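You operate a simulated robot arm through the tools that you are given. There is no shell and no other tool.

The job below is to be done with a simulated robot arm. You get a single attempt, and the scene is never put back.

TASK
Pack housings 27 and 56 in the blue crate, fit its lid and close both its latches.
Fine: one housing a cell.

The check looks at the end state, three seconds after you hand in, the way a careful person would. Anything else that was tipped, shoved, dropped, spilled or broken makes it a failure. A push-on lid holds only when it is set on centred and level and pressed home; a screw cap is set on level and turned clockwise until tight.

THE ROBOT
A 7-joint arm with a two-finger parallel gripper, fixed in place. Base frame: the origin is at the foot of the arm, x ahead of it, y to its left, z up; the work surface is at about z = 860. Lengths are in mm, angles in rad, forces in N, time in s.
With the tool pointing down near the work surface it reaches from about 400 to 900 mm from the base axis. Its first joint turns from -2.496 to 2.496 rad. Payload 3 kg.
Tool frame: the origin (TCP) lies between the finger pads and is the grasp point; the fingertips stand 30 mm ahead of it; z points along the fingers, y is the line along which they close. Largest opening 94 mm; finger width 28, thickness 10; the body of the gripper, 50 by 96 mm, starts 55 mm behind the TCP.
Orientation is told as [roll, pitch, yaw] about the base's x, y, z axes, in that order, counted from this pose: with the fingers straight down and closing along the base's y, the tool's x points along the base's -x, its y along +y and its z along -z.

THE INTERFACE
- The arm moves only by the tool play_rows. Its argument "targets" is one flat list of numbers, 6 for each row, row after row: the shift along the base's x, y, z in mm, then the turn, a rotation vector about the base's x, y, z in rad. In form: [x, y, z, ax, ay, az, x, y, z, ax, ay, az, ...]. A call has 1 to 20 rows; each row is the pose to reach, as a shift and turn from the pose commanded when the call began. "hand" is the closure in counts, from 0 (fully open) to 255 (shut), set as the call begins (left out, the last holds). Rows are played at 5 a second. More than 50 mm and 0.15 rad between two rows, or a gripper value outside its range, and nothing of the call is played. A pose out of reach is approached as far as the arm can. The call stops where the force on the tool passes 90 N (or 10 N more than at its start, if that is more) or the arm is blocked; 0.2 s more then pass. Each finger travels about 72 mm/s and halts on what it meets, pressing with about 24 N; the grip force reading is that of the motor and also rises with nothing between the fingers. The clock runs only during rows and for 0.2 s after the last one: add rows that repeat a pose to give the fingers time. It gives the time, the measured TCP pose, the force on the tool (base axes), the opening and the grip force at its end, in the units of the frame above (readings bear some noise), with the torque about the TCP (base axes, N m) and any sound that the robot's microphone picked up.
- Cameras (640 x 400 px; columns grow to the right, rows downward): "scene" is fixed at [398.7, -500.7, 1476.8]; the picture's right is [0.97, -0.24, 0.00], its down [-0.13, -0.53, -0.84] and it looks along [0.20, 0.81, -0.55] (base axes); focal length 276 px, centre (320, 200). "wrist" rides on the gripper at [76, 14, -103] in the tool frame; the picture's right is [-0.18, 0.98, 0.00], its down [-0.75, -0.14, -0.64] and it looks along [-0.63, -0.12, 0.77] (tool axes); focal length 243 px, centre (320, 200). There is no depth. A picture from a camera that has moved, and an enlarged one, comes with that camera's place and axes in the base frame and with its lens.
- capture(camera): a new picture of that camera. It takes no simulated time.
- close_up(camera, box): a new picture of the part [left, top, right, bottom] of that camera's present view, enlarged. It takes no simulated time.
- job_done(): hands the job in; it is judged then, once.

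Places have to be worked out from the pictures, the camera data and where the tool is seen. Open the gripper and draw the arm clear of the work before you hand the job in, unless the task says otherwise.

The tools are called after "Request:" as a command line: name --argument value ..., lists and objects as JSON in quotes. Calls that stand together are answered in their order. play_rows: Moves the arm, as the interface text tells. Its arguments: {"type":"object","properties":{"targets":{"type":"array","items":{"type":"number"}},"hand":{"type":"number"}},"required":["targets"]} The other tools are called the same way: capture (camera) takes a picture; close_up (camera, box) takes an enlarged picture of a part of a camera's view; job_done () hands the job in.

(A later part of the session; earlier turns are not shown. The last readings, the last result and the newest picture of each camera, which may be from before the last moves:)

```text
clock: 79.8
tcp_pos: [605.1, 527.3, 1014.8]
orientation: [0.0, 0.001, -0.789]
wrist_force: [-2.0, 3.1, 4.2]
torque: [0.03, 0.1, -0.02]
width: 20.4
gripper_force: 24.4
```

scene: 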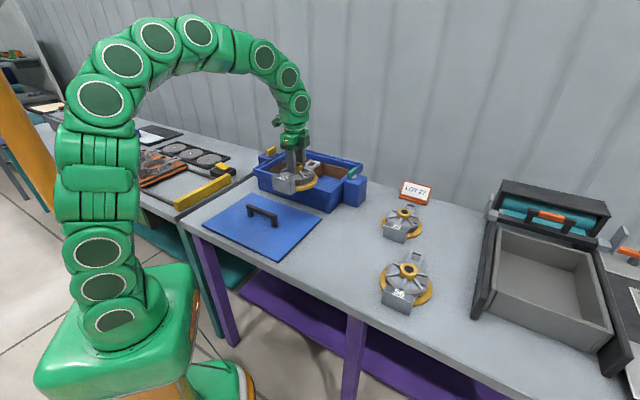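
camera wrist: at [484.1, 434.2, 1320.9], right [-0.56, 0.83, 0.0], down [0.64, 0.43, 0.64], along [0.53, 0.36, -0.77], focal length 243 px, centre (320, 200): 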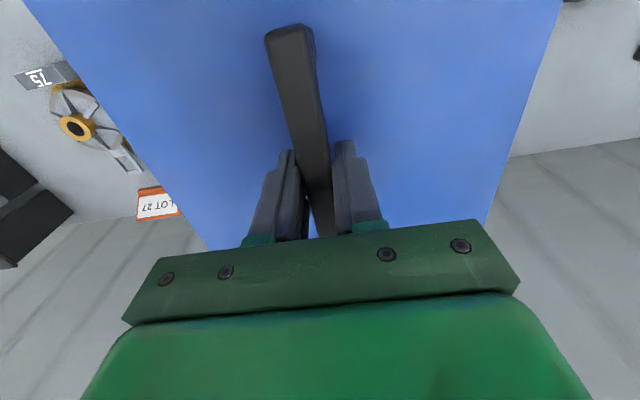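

Contact with the teal-side rim begins about 4 mm from where I started. I return to the start and probe the other way.

Request:
play_rows --targets '[-1.5, 1.5, 0, 0, 0, 0, -3, 3, 0, 0, 0, 0, -4.6, 4.6, 0, 0, 0, 0, -4.6, 4.6, 0, 0, 0, 0]'

Request:
play_rows --targets '[-0.7, 0.7, 0, 0, 0, 0, -1.4, 1.4, 0, 0, 0, 0, -1.4, 1.4, 0, 0, 0, 0]'

Request:
play_rows --targets '[-0.7, 0.7, 0, 0, 0, 0, -0.7, 0.7, 0, 0, 0, 0]'

Request:
play_rows --targets '[-0.7, 0.7, 0, 0, 0, 0, -0.7, 0.7, 0, 0, 0, 0]'

```text
clock: 80.8
tcp_pos: [599.8, 530.8, 1014.2]
orientation: [0.0, 0.0, -0.792]
wrist_force: [-0.2, -0.9, -4.0]
torque: [0.0, 0.02, 0.0]
width: 20.4
gripper_force: 23.8
```

```text
clock: 81.6
tcp_pos: [600.5, 532.3, 1014.6]
orientation: [0.001, 0.0, -0.79]
wrist_force: [2.4, -1.2, -5.0]
torque: [-0.05, -0.07, 0.16]
width: 20.2
gripper_force: 24.0
```

```text
clock: 82.2
tcp_pos: [600.0, 532.8, 1014.7]
orientation: [0.001, 0.0, -0.792]
wrist_force: [9.7, -3.5, 1.3]
torque: [0.22, 0.26, 0.31]
width: 20.6
gripper_force: 23.8
```

```text
clock: 82.8
tcp_pos: [598.9, 532.2, 1014.9]
orientation: [-0.001, 0.0, -0.793]
wrist_force: [17.6, -8.2, 1.5]
torque: [-0.01, -0.01, 0.53]
width: 20.6
gripper_force: 24.2
```

The yellow side touches at about -1.8 mm and the teal side at about +4.1 mm, so the centre is 1.15 mm from my start. I go there and compare the lid-to-rim gap at two far-apart places along each long edge, to check the turn.

Request:
play_rows --targets '[1.2, -1.2, 0, 0, 0, 0, 2.4, -2.4, 0, 0, 0, 0, 3.64, -3.64, 0, 0, 0, 0, 3.64, -3.64, 0, 0, 0, 0]'

Request:
close_up --camera "wrist" --box '[545, 0, 593, 30]'

Request:
close_up --camera "wrist" --box '[470, 185, 518, 215]'

Request:
close_up --camera "wrist" --box '[10, 0, 58, 30]'

Request:
close_up --camera "wrist" --box '[160, 210, 208, 240]'

```text
clock: 83.8
tcp_pos: [600.3, 529.2, 1015.2]
orientation: [-0.001, -0.002, -0.792]
wrist_force: [-3.4, 2.0, 6.4]
torque: [0.12, 0.27, 0.07]
width: 20.3
gripper_force: 23.7
```

```text
13.33 times, centred on (569, 15) of wrist
camera zoom: at [558.4, 593.6, 1116.9], right [0.83, 0.56, 0.0], down [0.43, -0.64, 0.64], along [0.36, -0.53, -0.77], focal length 3235 px, centre (-3000, 2667)
```

zoom: 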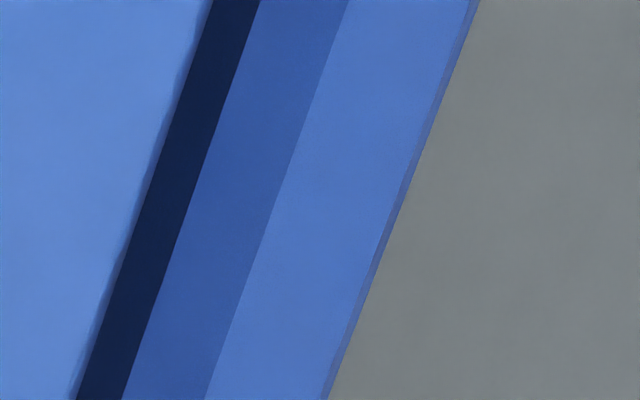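

```text
13.33 times, centred on (494, 200) of wrist
camera zoom: at [558.4, 593.6, 1116.9], right [0.83, 0.56, 0.0], down [0.43, -0.64, 0.64], along [0.36, -0.53, -0.77], focal length 3235 px, centre (-2000, 200)
```

zoom: 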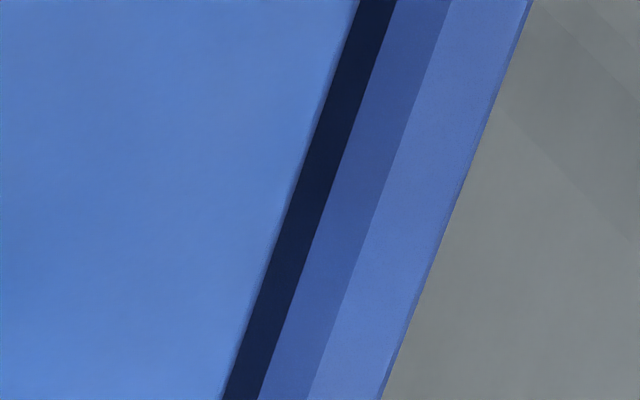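

```text
13.33 times, centred on (34, 15) of wrist
camera zoom: at [558.4, 593.6, 1116.9], right [0.83, 0.56, 0.0], down [0.43, -0.64, 0.64], along [0.36, -0.53, -0.77], focal length 3235 px, centre (4133, 2667)
```

zoom: 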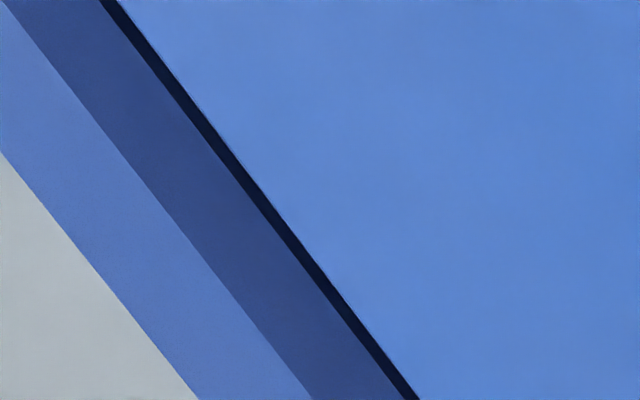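

```text
13.33 times, centred on (184, 225) of wrist
camera zoom: at [558.4, 593.6, 1116.9], right [0.83, 0.56, 0.0], down [0.43, -0.64, 0.64], along [0.36, -0.53, -0.77], focal length 3235 px, centre (2133, -133)
```

zoom: 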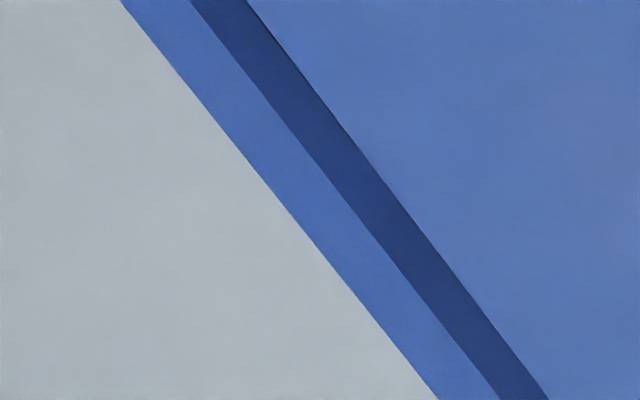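

The rim runs about 0.3° counter-clockwise of the lid, and the lid itself is level. I lift 3 mm to free it, turn +0.0055 rad, nudge +0.3 mm in s, and read the free force.

Request:
play_rows --targets '[0, 0, 3, 0, 0, 0, 0.2, 0.2, 3, 0, 0, 0.0055, 0.2, 0.2, 3, 0, 0, 0.0055, 0.2, 0.2, 3, 0, 0, 0.0055]'

Request:
close_up --camera "scene" --box '[256, 158, 272, 172]'

Request:
close_up --camera "scene" --box '[326, 172, 346, 190]'

Request:
close_up --camera "scene" --box '[345, 150, 365, 168]'

```text
clock: 84.8
tcp_pos: [601.9, 530.0, 1017.0]
orientation: [0.001, -0.002, -0.785]
wrist_force: [0.0, -0.2, -4.3]
torque: [-0.02, -0.01, 0.04]
width: 20.4
gripper_force: 24.6
```

```text
16.00 times, centred on (264, 165) of scene
camera zoom: at [398.7, -500.7, 1476.8], right [0.97, -0.24, 0.0], down [-0.13, -0.53, -0.84], along [0.2, 0.81, -0.55], focal length 4419 px, centre (1216, 760)
```

zoom: 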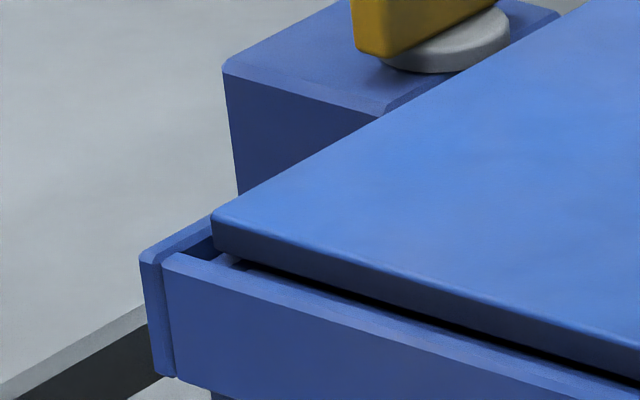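

```text
16.00 times, centred on (336, 181) of scene
camera zoom: at [398.7, -500.7, 1476.8], right [0.97, -0.24, 0.0], down [-0.13, -0.53, -0.84], along [0.2, 0.81, -0.55], focal length 4419 px, centre (64, 504)
```

zoom: 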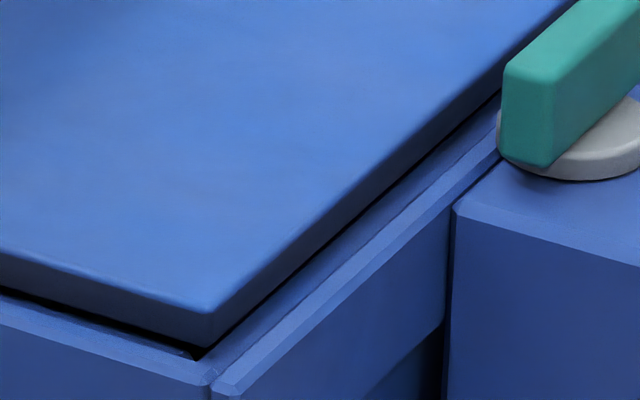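

```text
16.00 times, centred on (355, 159) of scene
camera zoom: at [398.7, -500.7, 1476.8], right [0.97, -0.24, 0.0], down [-0.13, -0.53, -0.84], along [0.2, 0.81, -0.55], focal length 4419 px, centre (-240, 856)
```

zoom: 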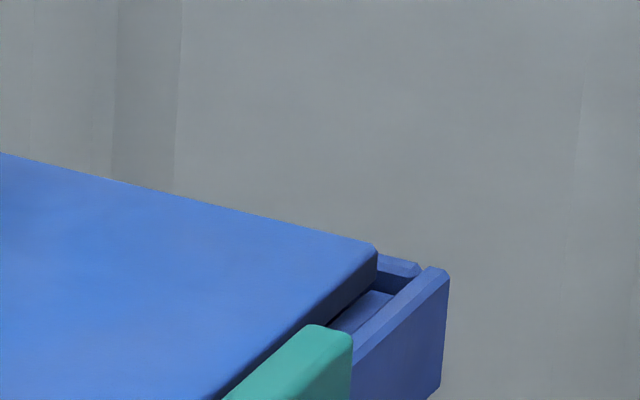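

The corners now suggest that the lid may have slipped along the bar in the grip during the push. I check the bar's near end against the gripper, in the same crop as before.

Request:
close_up --camera "wrist" --box '[150, 0, 490, 220]'

Request:
close_up --camera "wrist" --box '[255, 10, 335, 60]'

```text
1.82 times, centred on (320, 110) of wrist
camera zoom: at [559.0, 593.8, 1120.0], right [0.83, 0.56, 0.0], down [0.43, -0.63, 0.64], along [0.36, -0.53, -0.77], focal length 441 px, centre (320, 364)
```

zoom: 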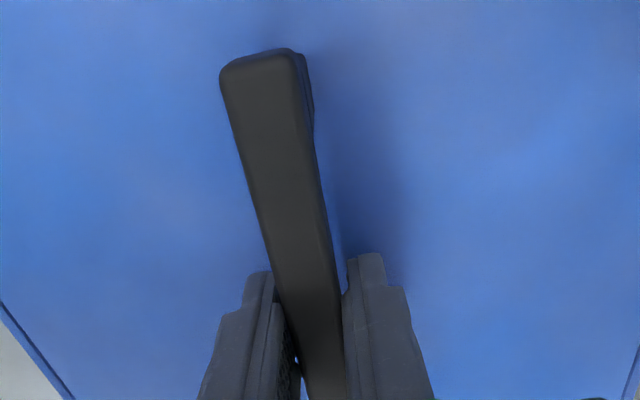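

```text
8.00 times, centred on (295, 35) of wrist
camera zoom: at [559.0, 593.8, 1120.0], right [0.83, 0.56, 0.0], down [0.43, -0.63, 0.64], along [0.36, -0.53, -0.77], focal length 1941 px, centre (520, 1520)
```

zoom: 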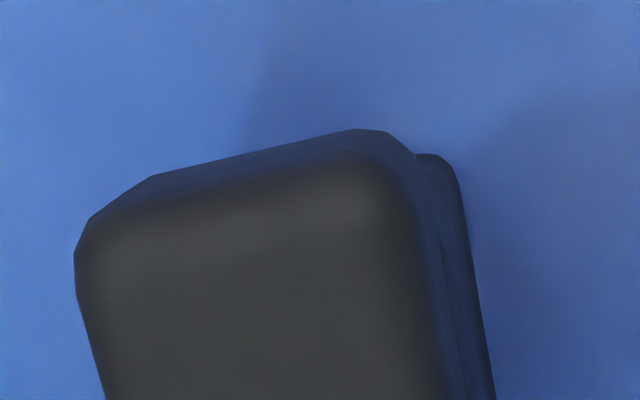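

The bar moved only about 0.7 mm in the grip. I take one maximum zoom at the front-right corner and the middle of the teal side, to read the actual gap there.

Request:
close_up --camera "scene" --box '[326, 184, 338, 192]'

Request:
close_up --camera "scene" --box '[336, 174, 348, 184]'

Request:
close_up --camera "scene" --box '[258, 162, 270, 170]'

Request:
close_up --camera "scene" --box '[352, 155, 364, 165]'

```text
16.00 times, centred on (332, 188) of scene
camera zoom: at [398.7, -500.7, 1476.8], right [0.97, -0.24, 0.0], down [-0.13, -0.53, -0.84], along [0.2, 0.81, -0.55], focal length 4419 px, centre (128, 392)
```

zoom: 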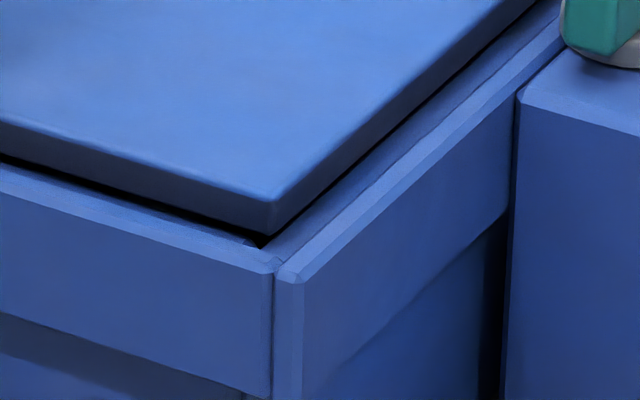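

```text
16.00 times, centred on (342, 179) of scene
camera zoom: at [398.7, -500.7, 1476.8], right [0.97, -0.24, 0.0], down [-0.13, -0.53, -0.84], along [0.2, 0.81, -0.55], focal length 4419 px, centre (-32, 536)
```

zoom: 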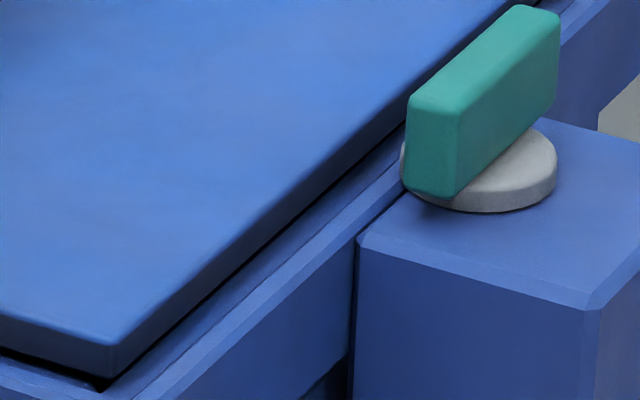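

```text
16.00 times, centred on (264, 166) of scene
camera zoom: at [398.7, -500.7, 1476.8], right [0.97, -0.24, 0.0], down [-0.13, -0.53, -0.84], along [0.2, 0.81, -0.55], focal length 4419 px, centre (1216, 744)
```

zoom: 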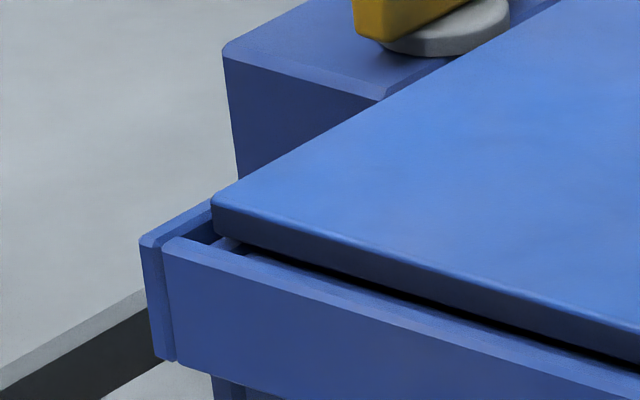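

```text
16.00 times, centred on (358, 160) of scene
camera zoom: at [398.7, -500.7, 1476.8], right [0.97, -0.24, 0.0], down [-0.13, -0.53, -0.84], along [0.2, 0.81, -0.55], focal length 4419 px, centre (-288, 840)
```

zoom: 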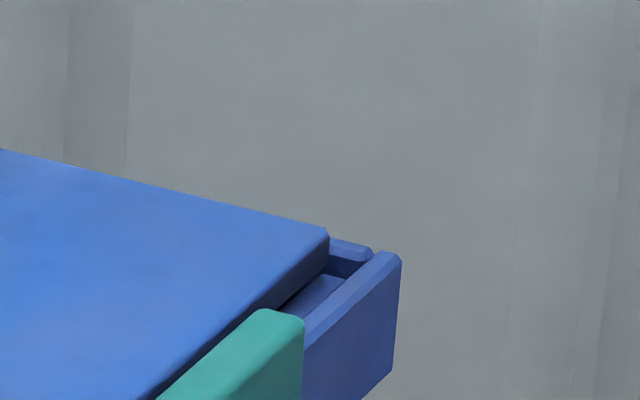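

The rim has lead-in chamfers, so the remaining ±2 mm doubt is uncritical for seating. I lower the lid onto its seat, then open (leaving the hand open this time), and rise for a look.

Request:
play_rows --targets '[0, 0, -2, 0, 0, 0, 0, 0, -4, 0, 0, 0, 0, 0, -5.5, 0, 0, 0, 0, 0, -5.5, 0, 0, 0]'

```text
clock: 85.8
tcp_pos: [602.4, 530.3, 1013.2]
orientation: [0.004, 0.0, -0.787]
wrist_force: [0.8, 1.1, 19.0]
torque: [0.0, -0.01, 0.02]
width: 20.2
gripper_force: 24.2
```

The lid rests on its seat (19 N, almost no side force). Now I open and rise straight up with the hand kept open.

Request:
play_rows --targets '[0, 0, 0, 0, 0, 0, 0, 0, 0, 0, 0, 0, 0, 0, 0, 0, 0, 0, 0, 0, 0, 0, 0, 0]' --hand 110

Request:
play_rows --targets '[0, 0, 10, 0, 0, 0, 0, 0, 30, 0, 0, 0, 0, 0, 60, 0, 0, 0, 0, 0, 90, 0, 0, 0, 0, 0, 90, 0, 0, 0]' --hand 110

Request:
capture --camera "scene"

Request:
close_up --camera "scene" --box '[245, 130, 375, 215]'

```text
clock: 86.8
tcp_pos: [602.9, 529.9, 1011.5]
orientation: [0.0, 0.001, -0.784]
wrist_force: [-0.5, -0.5, 0.6]
torque: [-0.02, 0.01, 0.02]
width: 53.5
gripper_force: 0.1
```

```text
clock: 88.0
tcp_pos: [602.8, 531.7, 1104.6]
orientation: [0.0, -0.001, -0.784]
wrist_force: [-0.2, 0.7, 0.4]
torque: [0.01, 0.01, -0.02]
width: 53.6
gripper_force: 0.1
```

```text
taken
```

scene: 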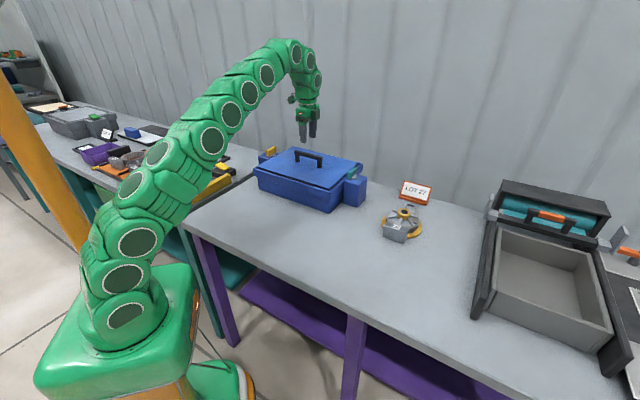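

```text
4.71 times, centred on (310, 172) of scene
camera zoom: at [398.7, -500.7, 1476.8], right [0.97, -0.24, 0.0], down [-0.13, -0.53, -0.84], along [0.2, 0.81, -0.55], focal length 1300 px, centre (367, 329)
```

zoom: 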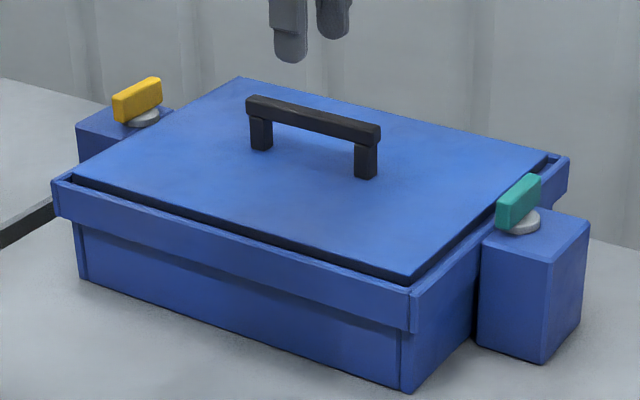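

The lid is on. I go to the high viewing place turned +45° to check it from above and to look at the latches.

Request:
play_rows --targets '[-5, -5, 12, 0, 0, 0.13, -9, -9, 24, 0, 0, 0.26, -14, -14, 36, 0, 0, 0.39, -18, -18, 48, 0, 0, 0.52, -23, -23, 58, 0, 0, 0.65, -27, -27, 68, 0, 0, 0.78, -32, -32, 78, 0, 0, 0.91, -36, -36, 88, 0, 0, 1.04, -41, -41, 97, 0, 0, 1.17, -45, -45, 105, 0, 0, 1.3, -50, -50, 112, 0, 0, 1.43, -55, -54, 115, 0, 0, 1.57, -55, -54, 115, 0, 0, 1.57]' --hand 255

Request:
capture --camera "wrist"

Request:
close_up --camera "wrist" --box '[160, 0, 320, 100]'

Request:
close_up --camera "wrist" --box '[360, 0, 520, 130]'

Request:
close_up --camera "wrist" --box '[160, 90, 320, 220]'

Request:
close_up --camera "wrist" --box '[340, 110, 500, 210]'

```text
clock: 90.8
tcp_pos: [546.2, 475.2, 1216.5]
orientation: [0.0, 0.001, 0.784]
wrist_force: [0.5, -0.1, 0.0]
torque: [0.0, 0.0, -0.02]
width: 0.0
gripper_force: 23.9
```

```text
taken
camera wrist: at [483.3, 431.5, 1319.8], right [-0.57, 0.82, 0.0], down [0.63, 0.43, 0.64], along [0.53, 0.36, -0.77], focal length 243 px, centre (320, 200)
```

wrist: 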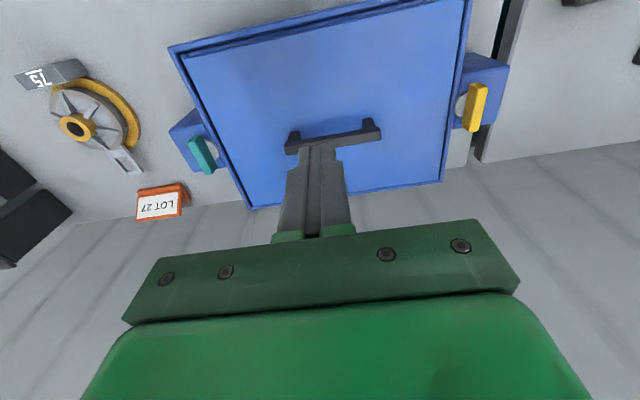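

```text
4.00 times, centred on (240, 50) of wrist
camera zoom: at [483.3, 431.5, 1319.8], right [-0.57, 0.82, 0.0], down [0.63, 0.43, 0.64], along [0.53, 0.36, -0.77], focal length 970 px, centre (640, 800)
```

zoom: 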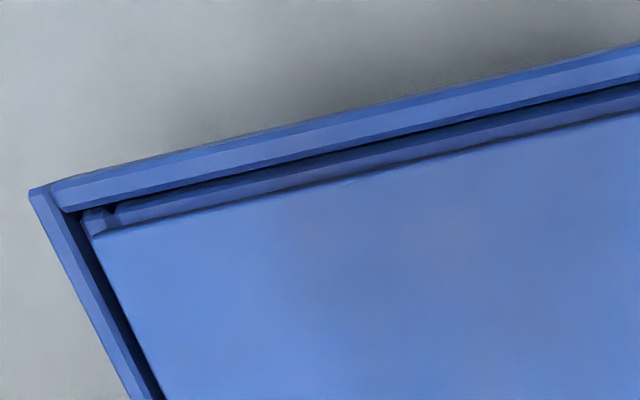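

```text
3.08 times, centred on (440, 65) of wrist
camera zoom: at [483.3, 431.5, 1319.8], right [-0.57, 0.82, 0.0], down [0.63, 0.43, 0.64], along [0.53, 0.36, -0.77], focal length 746 px, centre (-49, 615)
```

zoom: 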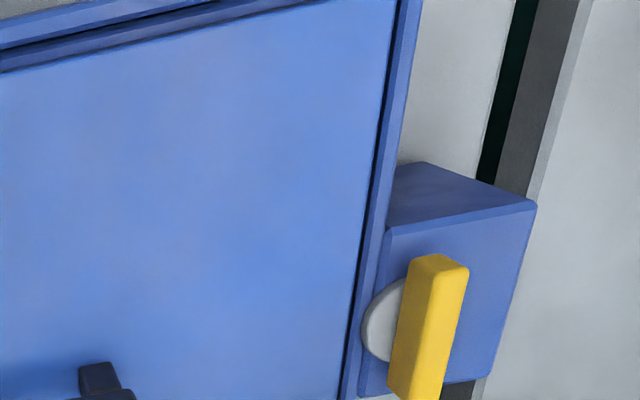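

```text
3.08 times, centred on (240, 155) of wrist
camera zoom: at [483.3, 431.5, 1319.8], right [-0.57, 0.82, 0.0], down [0.63, 0.43, 0.64], along [0.53, 0.36, -0.77], focal length 746 px, centre (566, 338)
```

zoom: 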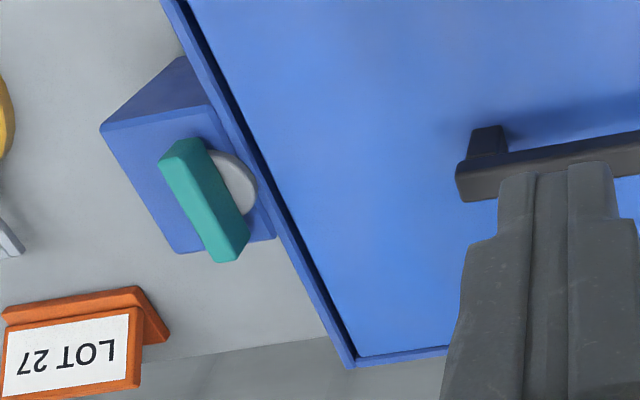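

```text
4.00 times, centred on (420, 160) of wrist
camera zoom: at [483.3, 431.5, 1319.8], right [-0.57, 0.82, 0.0], down [0.63, 0.43, 0.64], along [0.53, 0.36, -0.77], focal length 970 px, centre (-80, 360)
```

zoom: 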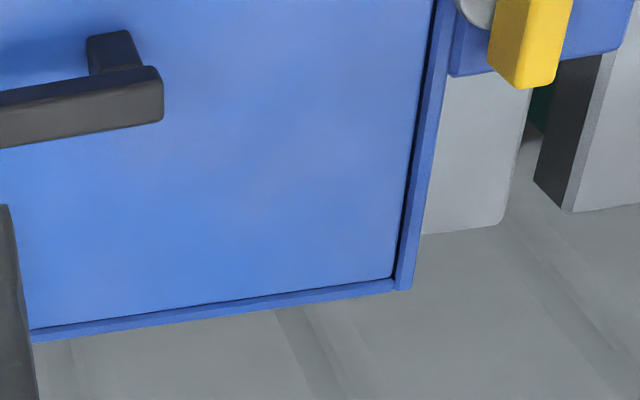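

The lid looks level and inside the rim all round. I take tight zooms at the four sides to measure how centred it is.

Request:
close_up --camera "wrist" --box '[190, 90, 238, 120]'

Request:
close_up --camera "wrist" --box '[430, 50, 478, 80]'

Request:
close_up --camera "wrist" --box '[290, 10, 338, 40]'

Request:
close_up --camera "wrist" --box '[370, 175, 418, 205]'

```text
13.33 times, centred on (214, 105) of wrist
camera zoom: at [483.3, 431.5, 1319.8], right [-0.57, 0.82, 0.0], down [0.63, 0.43, 0.64], along [0.53, 0.36, -0.77], focal length 3235 px, centre (1733, 1467)
```

zoom: 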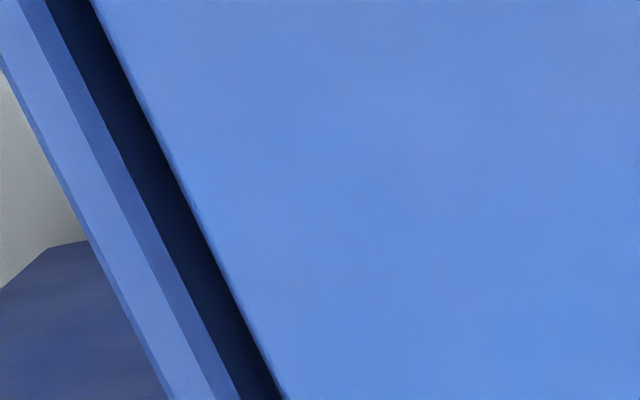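

```text
13.33 times, centred on (454, 65) of wrist
camera zoom: at [483.3, 431.5, 1319.8], right [-0.57, 0.82, 0.0], down [0.63, 0.43, 0.64], along [0.53, 0.36, -0.77], focal length 3235 px, centre (-1467, 2000)
```

zoom: 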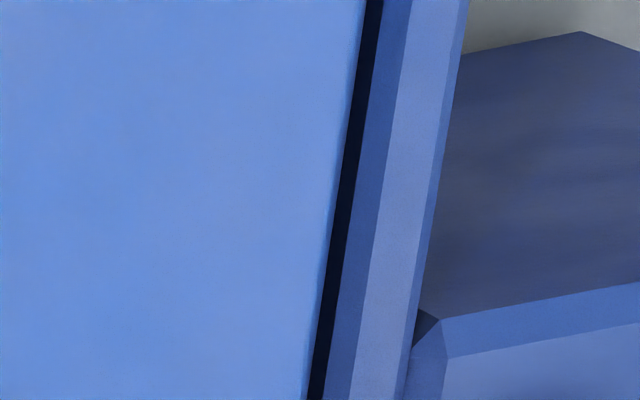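

```text
13.33 times, centred on (314, 25) of wrist
camera zoom: at [483.3, 431.5, 1319.8], right [-0.57, 0.82, 0.0], down [0.63, 0.43, 0.64], along [0.53, 0.36, -0.77], focal length 3235 px, centre (400, 2533)
```

zoom: 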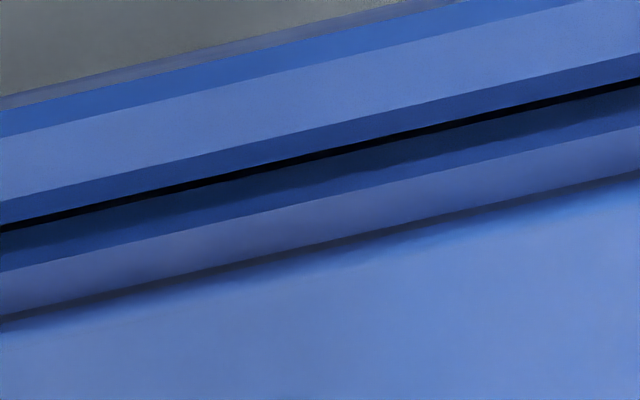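

```text
13.33 times, centred on (394, 190) of wrist
camera zoom: at [483.3, 431.5, 1319.8], right [-0.57, 0.82, 0.0], down [0.63, 0.43, 0.64], along [0.53, 0.36, -0.77], focal length 3235 px, centre (-667, 333)
```

zoom: 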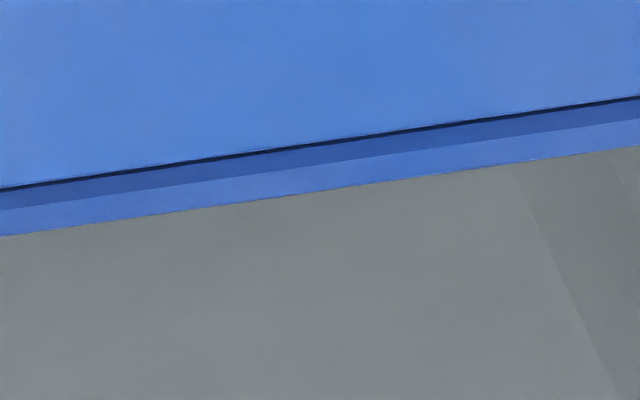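

The lid is level and inside the rim with gaps of about 5–9 mm all round, i.e. centred to within 2 mm. Next I study the latches from this view.

Request:
close_up --camera "wrist" --box '[170, 100, 234, 180]'

Request:
close_up --camera "wrist" --box '[440, 60, 504, 140]'

Request:
close_up --camera "scene" --box '[335, 160, 375, 190]'

Request:
close_up --camera "scene" --box '[255, 140, 285, 165]'

```text
5.00 times, centred on (202, 140) of wrist
camera zoom: at [483.3, 431.5, 1319.8], right [-0.57, 0.82, 0.0], down [0.63, 0.43, 0.64], along [0.53, 0.36, -0.77], focal length 1213 px, centre (910, 500)
```

zoom: 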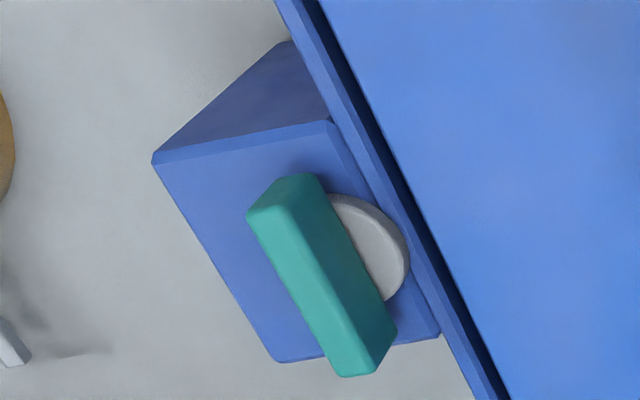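

```text
5.00 times, centred on (472, 100) of wrist
camera zoom: at [483.3, 431.5, 1319.8], right [-0.57, 0.82, 0.0], down [0.63, 0.43, 0.64], along [0.53, 0.36, -0.77], focal length 1213 px, centre (-440, 700)
```

zoom: 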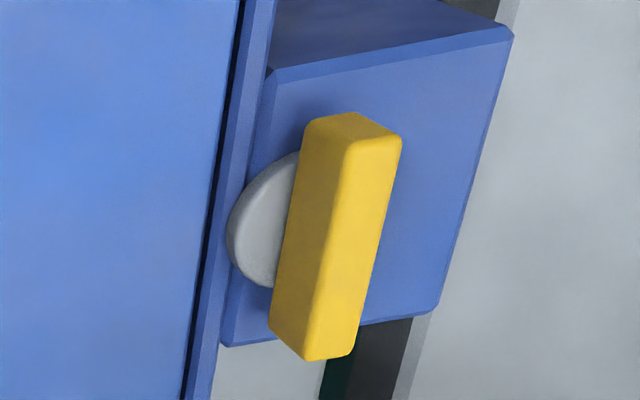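

```text
13.33 times, centred on (355, 175) of scene
camera zoom: at [398.7, -500.7, 1476.8], right [0.97, -0.24, 0.0], down [-0.13, -0.53, -0.84], along [0.2, 0.81, -0.55], focal length 3683 px, centre (-147, 533)
```

zoom: 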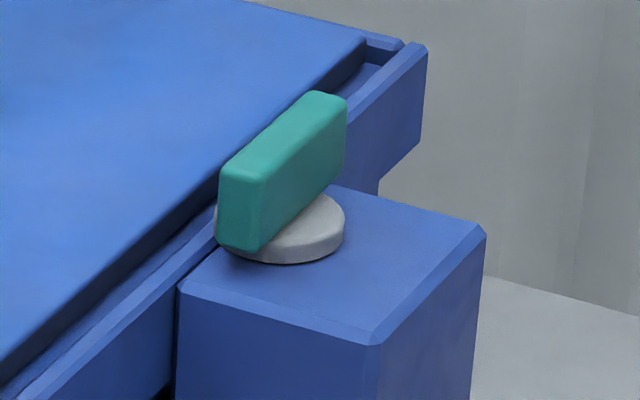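

```text
16.00 times, centred on (270, 152) of scene
camera zoom: at [398.7, -500.7, 1476.8], right [0.97, -0.24, 0.0], down [-0.13, -0.53, -0.84], along [0.2, 0.81, -0.55], focal length 4419 px, centre (1120, 960)
```

zoom: 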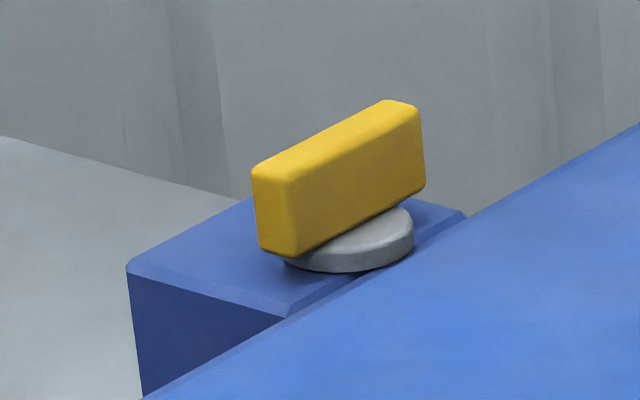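

The latches are bars about 57 × 14 × 26 mm, each centred on a pivot disc and now parallel to the crate's ends. The teal pivot is at about (743, 389), bar top z≈995. First I press the lid home with the closed fingertips on the middle of its handle.

Request:
play_rows --targets '[10, 10, -27, 0, 0, 0, 20, 20, -54, 0, 0, 0, 30, 30, -81, 0, 0, 0, 40, 40, -108, 0, 0, 0, 50, 50, -135, 0, 0, 0, 56, 55, -160, 0, 0, 0, 56, 55, -160, 0, 0, 0]' --hand 255

Request:
close_up --camera "scene" --box '[270, 125, 340, 175]'

Request:
close_up --camera "wrist" --box '[220, 60, 420, 210]'

```text
clock: 92.4
tcp_pos: [603.1, 531.4, 1059.0]
orientation: [0.001, 0.0, 0.786]
wrist_force: [-1.5, 0.9, 0.3]
torque: [-0.05, 0.02, 0.0]
width: 0.0
gripper_force: 24.2
```

```text
8.00 times, centred on (305, 150) of scene
camera zoom: at [398.7, -500.7, 1476.8], right [0.97, -0.24, 0.0], down [-0.13, -0.53, -0.84], along [0.2, 0.81, -0.55], focal length 2210 px, centre (440, 600)
```

zoom: 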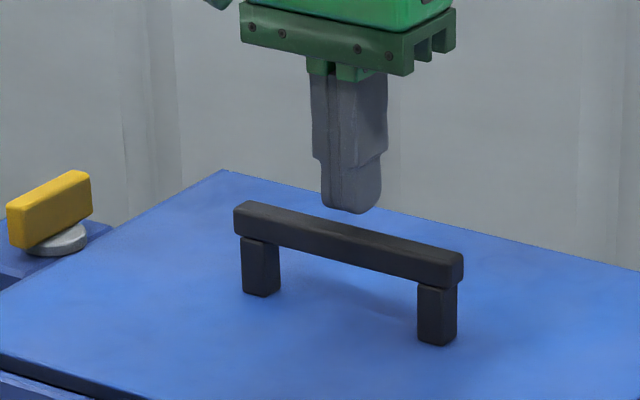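

```text
2.67 times, centred on (320, 135) of wrist
camera zoom: at [540.2, 486.7, 1160.9], right [-0.56, 0.83, 0.0], down [0.63, 0.43, 0.64], along [0.53, 0.36, -0.77], focal length 647 px, centre (320, 373)
```

zoom: 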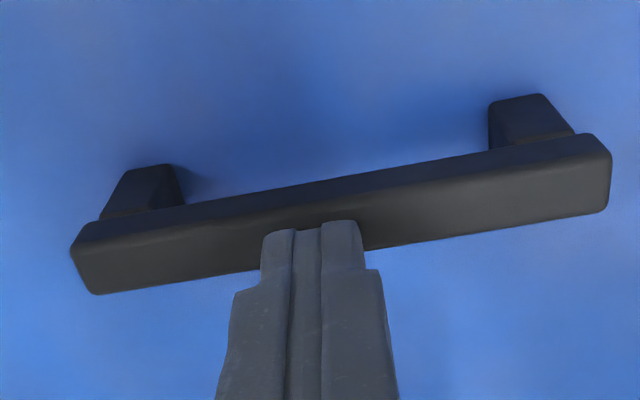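

The closed fingertips are right over the handle's middle. I come down to just above it, then press in small steps.

Request:
play_rows --targets '[0, 0, -6, 0, 0, 0, 0, 0, -12, 0, 0, 0, 0, 0, -16, 0, 0, 0, 0, 0, -18, 0, 0, 0, 0, 0, -20, 0, 0, 0, 0, 0, -20, 0, 0, 0]'

```text
clock: 93.4
tcp_pos: [602.8, 531.1, 1047.3]
orientation: [-0.001, -0.012, 0.783]
wrist_force: [1.4, 1.5, 14.9]
torque: [-0.08, 0.07, -0.04]
width: 0.0
gripper_force: 24.0
stopped in row 4: the force on the tool passed its limit at 99 N (the readings are from after the stop); the commanded pose is now the measured one
```

The fingertips met the handle at z≈1017, earlier than I expected, and pressed with just over 90 N. This implies the lid's underside is at about 958, right on its ledge. I rise and check that nothing moved.

Request:
play_rows --targets '[0, 0, 10, 0, 0.012, 0, 0, 0, 40, 0, 0.012, 0, 0, 0, 70, 0, 0.012, 0, 0, 0, 70, 0, 0.012, 0]'

Request:
close_up --camera "scene" --box '[245, 130, 375, 215]'

Request:
capture --camera "wrist"

```text
clock: 94.4
tcp_pos: [603.1, 532.3, 1113.8]
orientation: [0.007, 0.001, 0.783]
wrist_force: [-0.1, -0.6, -0.4]
torque: [-0.02, 0.0, 0.05]
width: 0.1
gripper_force: 24.7
```

```text
4.71 times, centred on (310, 172) of scene
camera zoom: at [398.7, -500.7, 1476.8], right [0.97, -0.24, 0.0], down [-0.13, -0.53, -0.84], along [0.2, 0.81, -0.55], focal length 1300 px, centre (367, 329)
```

zoom: 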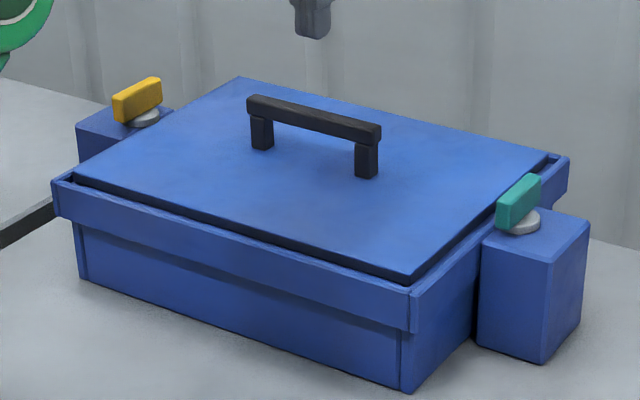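

```text
taken
camera wrist: at [540.8, 487.2, 1217.1], right [-0.56, 0.83, 0.01], down [0.64, 0.43, 0.64], along [0.53, 0.37, -0.77], focal length 243 px, centre (320, 200)
```

wrist: 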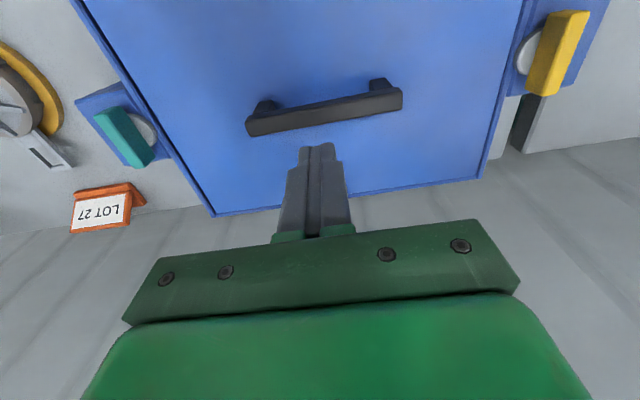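

Nothing moved. The latch pivots lie symmetrically about d≈51.0, so that is the crate's true centre, and I measured the lid about 2 mm toward yellow. I re-measure from this nearer place before deciding on a correction.

Request:
close_up --camera "wrist" --box '[140, 90, 188, 120]'

Request:
close_up --camera "wrist" --box '[480, 50, 528, 80]'

Request:
close_up --camera "wrist" --box '[80, 70, 170, 190]'

Request:
close_up --camera "wrist" --box '[495, 0, 605, 120]'

```text
13.33 times, centred on (164, 105) of wrist
camera zoom: at [540.8, 487.2, 1217.1], right [-0.56, 0.83, 0.01], down [0.64, 0.43, 0.64], along [0.53, 0.37, -0.77], focal length 3235 px, centre (2400, 1467)
```

zoom: 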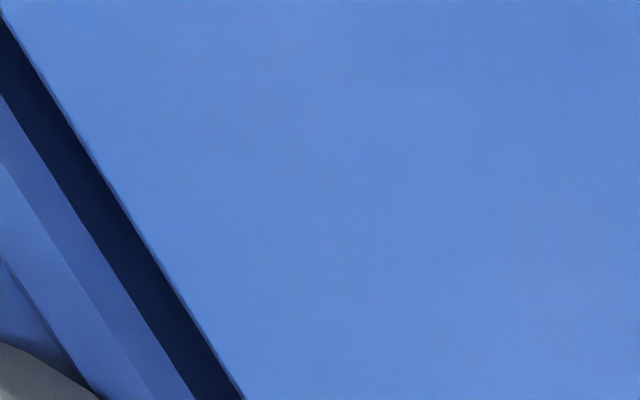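

```text
13.33 times, centred on (504, 65) of wrist
camera zoom: at [540.8, 487.2, 1217.1], right [-0.56, 0.83, 0.01], down [0.64, 0.43, 0.64], along [0.53, 0.37, -0.77], focal length 3235 px, centre (-2133, 2000)
```

zoom: 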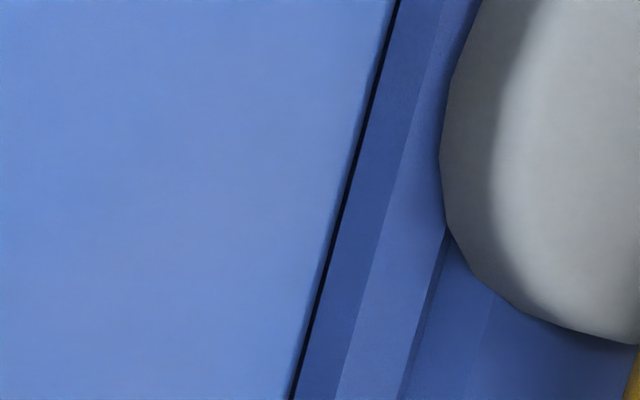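

```text
3.33 times, centred on (125, 130) of wrist
camera zoom: at [540.8, 487.2, 1217.1], right [-0.56, 0.83, 0.01], down [0.64, 0.43, 0.64], along [0.53, 0.37, -0.77], focal length 809 px, centre (970, 433)
```

zoom: 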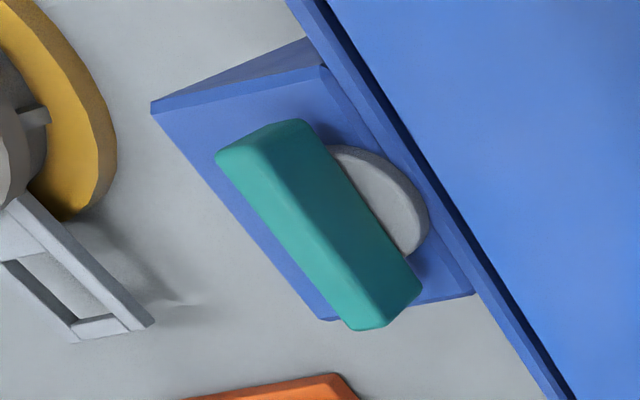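

```text
3.33 times, centred on (550, 60) of wrist
camera zoom: at [540.8, 487.2, 1217.1], right [-0.56, 0.83, 0.01], down [0.64, 0.43, 0.64], along [0.53, 0.37, -0.77], focal length 809 px, centre (-447, 667)
```

zoom: 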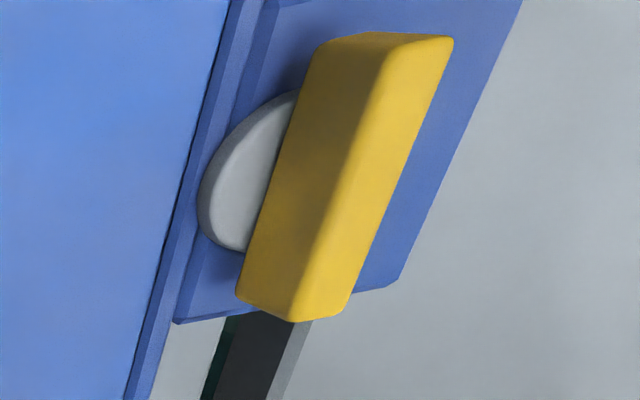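

Confirmed: the teal gap is 9.4 mm and the yellow gap 5.5 mm, so the lid should go 2 mm toward teal. First I take out the small tilt left from the stop and turn back to -45° with the hand open.

Request:
play_rows --targets '[0, 0, 0, -0.0043, -0.0056, 0, 0, 0, 0, -0.0043, -0.0056, 0]' --hand 110

Request:
play_rows --targets '[0, 0, 0, 0, 0, -0.13, 0, 0, 0, 0, 0, -0.26, 0, 0, 0, 0, 0, -0.39, 0, 0, 0, 0, 0, -0.52, 0, 0, 0, 0, 0, -0.65, 0, 0, 0, 0, 0, -0.78, 0, 0, 0, 0, 0, -0.91, 0, 0, 0, 0, 0, -1.04, 0, 0, 0, 0, 0, -1.17, 0, 0, 0, 0, 0, -1.3, 0, 0, 0, 0, 0, -1.43, 0, 0, 0, 0, 0, -1.568, 0, 0, 0, 0, 0, -1.568]' --hand 110

Request:
close_up --camera "wrist" --box '[250, 20, 390, 200]'

```text
clock: 95.0
tcp_pos: [604.2, 531.6, 1115.0]
orientation: [-0.001, -0.003, 0.785]
wrist_force: [1.1, -1.1, -0.3]
torque: [-0.01, 0.0, 0.0]
width: 53.5
gripper_force: 0.1
```

```text
clock: 97.8
tcp_pos: [604.6, 531.6, 1115.2]
orientation: [0.0, -0.002, -0.786]
wrist_force: [0.3, -0.6, 0.3]
torque: [0.01, 0.02, 0.03]
width: 53.3
gripper_force: 0.0
```

```text
2.22 times, centred on (320, 110) of wrist
camera zoom: at [560.8, 595.1, 1218.2], right [0.83, 0.56, 0.0], down [0.43, -0.63, 0.64], along [0.36, -0.53, -0.77], focal length 539 px, centre (320, 400)
```

zoom: 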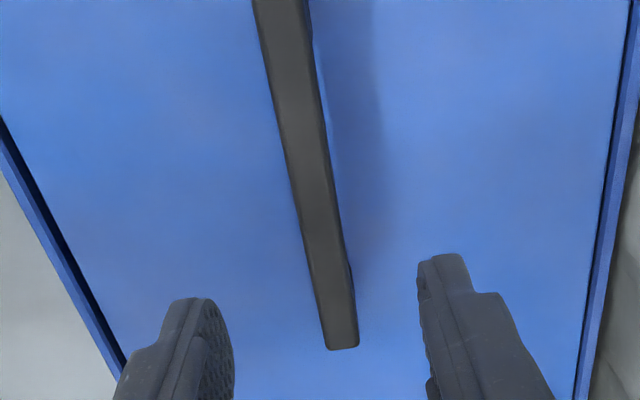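

The bar is 1.3 mm toward the front from the tool axis. I go down around it (TCP z≈1011), grip, lift 3 mm and read the force.

Request:
play_rows --targets '[-0.9, -0.9, -25, 0, 0, 0, -0.9, -0.9, -50, 0, 0, 0, -0.9, -0.9, -72, 0, 0, 0, -0.9, -0.9, -90, 0, 0, 0, -0.9, -0.9, -100, 0, 0, 0, -0.9, -0.9, -104, 0, 0, 0, -0.9, -0.9, -104, 0, 0, 0]' --hand 110

Request:
play_rows --targets '[0, 0, 0, 0, 0, 0, 0, 0, 0, 0, 0, 0, 0, 0, 0, 0, 0, 0, 0, 0, 0, 0, 0, 0, 0, 0, 0, 0, 0, 0]' --hand 255

Request:
play_rows --targets '[0, 0, 1, 0, 0, 0, 0, 0, 3, 0, 0, 0, 0, 0, 4, 0, 0, 0, 0, 0, 4, 0, 0, 0]'

Request:
close_up --camera "wrist" --box '[510, 85, 558, 115]'

Request:
close_up --camera "wrist" --box '[82, 110, 130, 140]'

```text
clock: 99.4
tcp_pos: [602.0, 530.2, 1010.4]
orientation: [0.0, -0.002, -0.784]
wrist_force: [-0.4, 0.5, -0.3]
torque: [-0.02, 0.02, 0.0]
width: 53.3
gripper_force: 0.1
```

```text
clock: 100.6
tcp_pos: [601.3, 530.7, 1010.3]
orientation: [0.001, -0.002, -0.784]
wrist_force: [0.9, 1.7, 1.2]
torque: [0.04, 0.06, -0.03]
width: 20.5
gripper_force: 23.7
```

```text
clock: 101.6
tcp_pos: [603.0, 530.0, 1015.8]
orientation: [-0.001, -0.002, -0.783]
wrist_force: [0.0, -0.4, -4.0]
torque: [-0.02, 0.0, 0.06]
width: 20.2
gripper_force: 23.9
```

```text
13.33 times, centred on (534, 100) of wrist
camera zoom: at [559.8, 594.1, 1117.9], right [0.82, 0.57, 0.0], down [0.43, -0.63, 0.64], along [0.36, -0.53, -0.77], focal length 3235 px, centre (-2533, 1533)
```

zoom: 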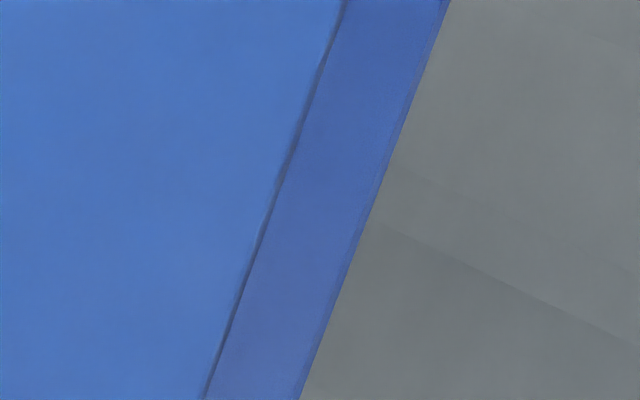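

```text
13.33 times, centred on (106, 125) of wrist
camera zoom: at [559.8, 594.1, 1117.9], right [0.82, 0.57, 0.0], down [0.43, -0.63, 0.64], along [0.36, -0.53, -0.77], focal length 3235 px, centre (3173, 1200)
```

zoom: 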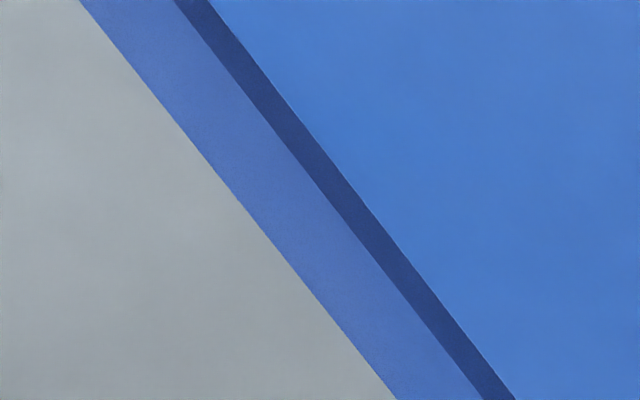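

Lifted free (4 N), the lid sits 1.6 mm too far back and 2 mm toward yellow. I shift by (+0.35, -2.5) mm and re-check before lowering.

Request:
play_rows --targets '[0.2, -1.2, 0, 0, 0, 0, 0.35, -2.47, 0, 0, 0, 0, 0.35, -2.47, 0, 0, 0, 0]'

Request:
close_up --camera "wrist" --box '[510, 85, 558, 115]'

Request:
close_up --camera "wrist" --box '[82, 110, 130, 140]'

```text
clock: 102.4
tcp_pos: [602.9, 528.4, 1015.0]
orientation: [-0.001, -0.001, -0.784]
wrist_force: [-0.3, 0.7, -4.4]
torque: [0.02, -0.02, 0.0]
width: 20.3
gripper_force: 24.2
```

```text
13.33 times, centred on (534, 100) of wrist
camera zoom: at [559.6, 591.4, 1118.8], right [0.82, 0.57, 0.0], down [0.43, -0.63, 0.64], along [0.36, -0.53, -0.77], focal length 3235 px, centre (-2533, 1533)
```

zoom: 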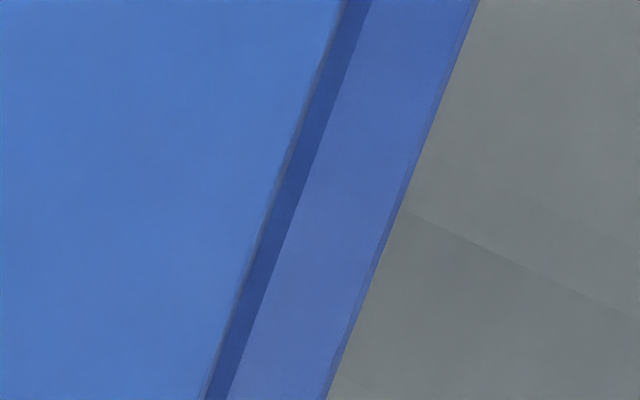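

```text
13.33 times, centred on (106, 125) of wrist
camera zoom: at [559.6, 591.4, 1118.8], right [0.82, 0.57, 0.0], down [0.43, -0.63, 0.64], along [0.36, -0.53, -0.77], focal length 3235 px, centre (3173, 1200)
```

zoom: 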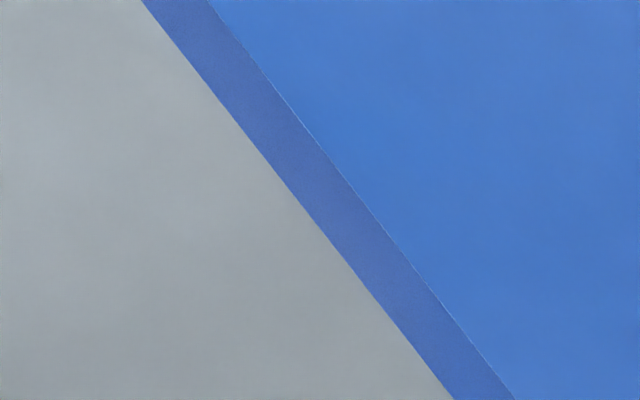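

The lid is now centred in s to 0.4 mm. I lower it onto the seat.

Request:
play_rows --targets '[0, 0, -2, 0, 0, 0, 0, 0, -4, 0, 0, 0, 0, 0, -6, 0, 0, 0, 0, 0, -6, 0, 0, 0]'

```text
clock: 103.4
tcp_pos: [603.7, 527.8, 1012.0]
orientation: [0.002, -0.002, -0.784]
wrist_force: [-1.8, -2.3, 13.6]
torque: [0.13, 0.19, -0.03]
width: 20.6
gripper_force: 24.2
```

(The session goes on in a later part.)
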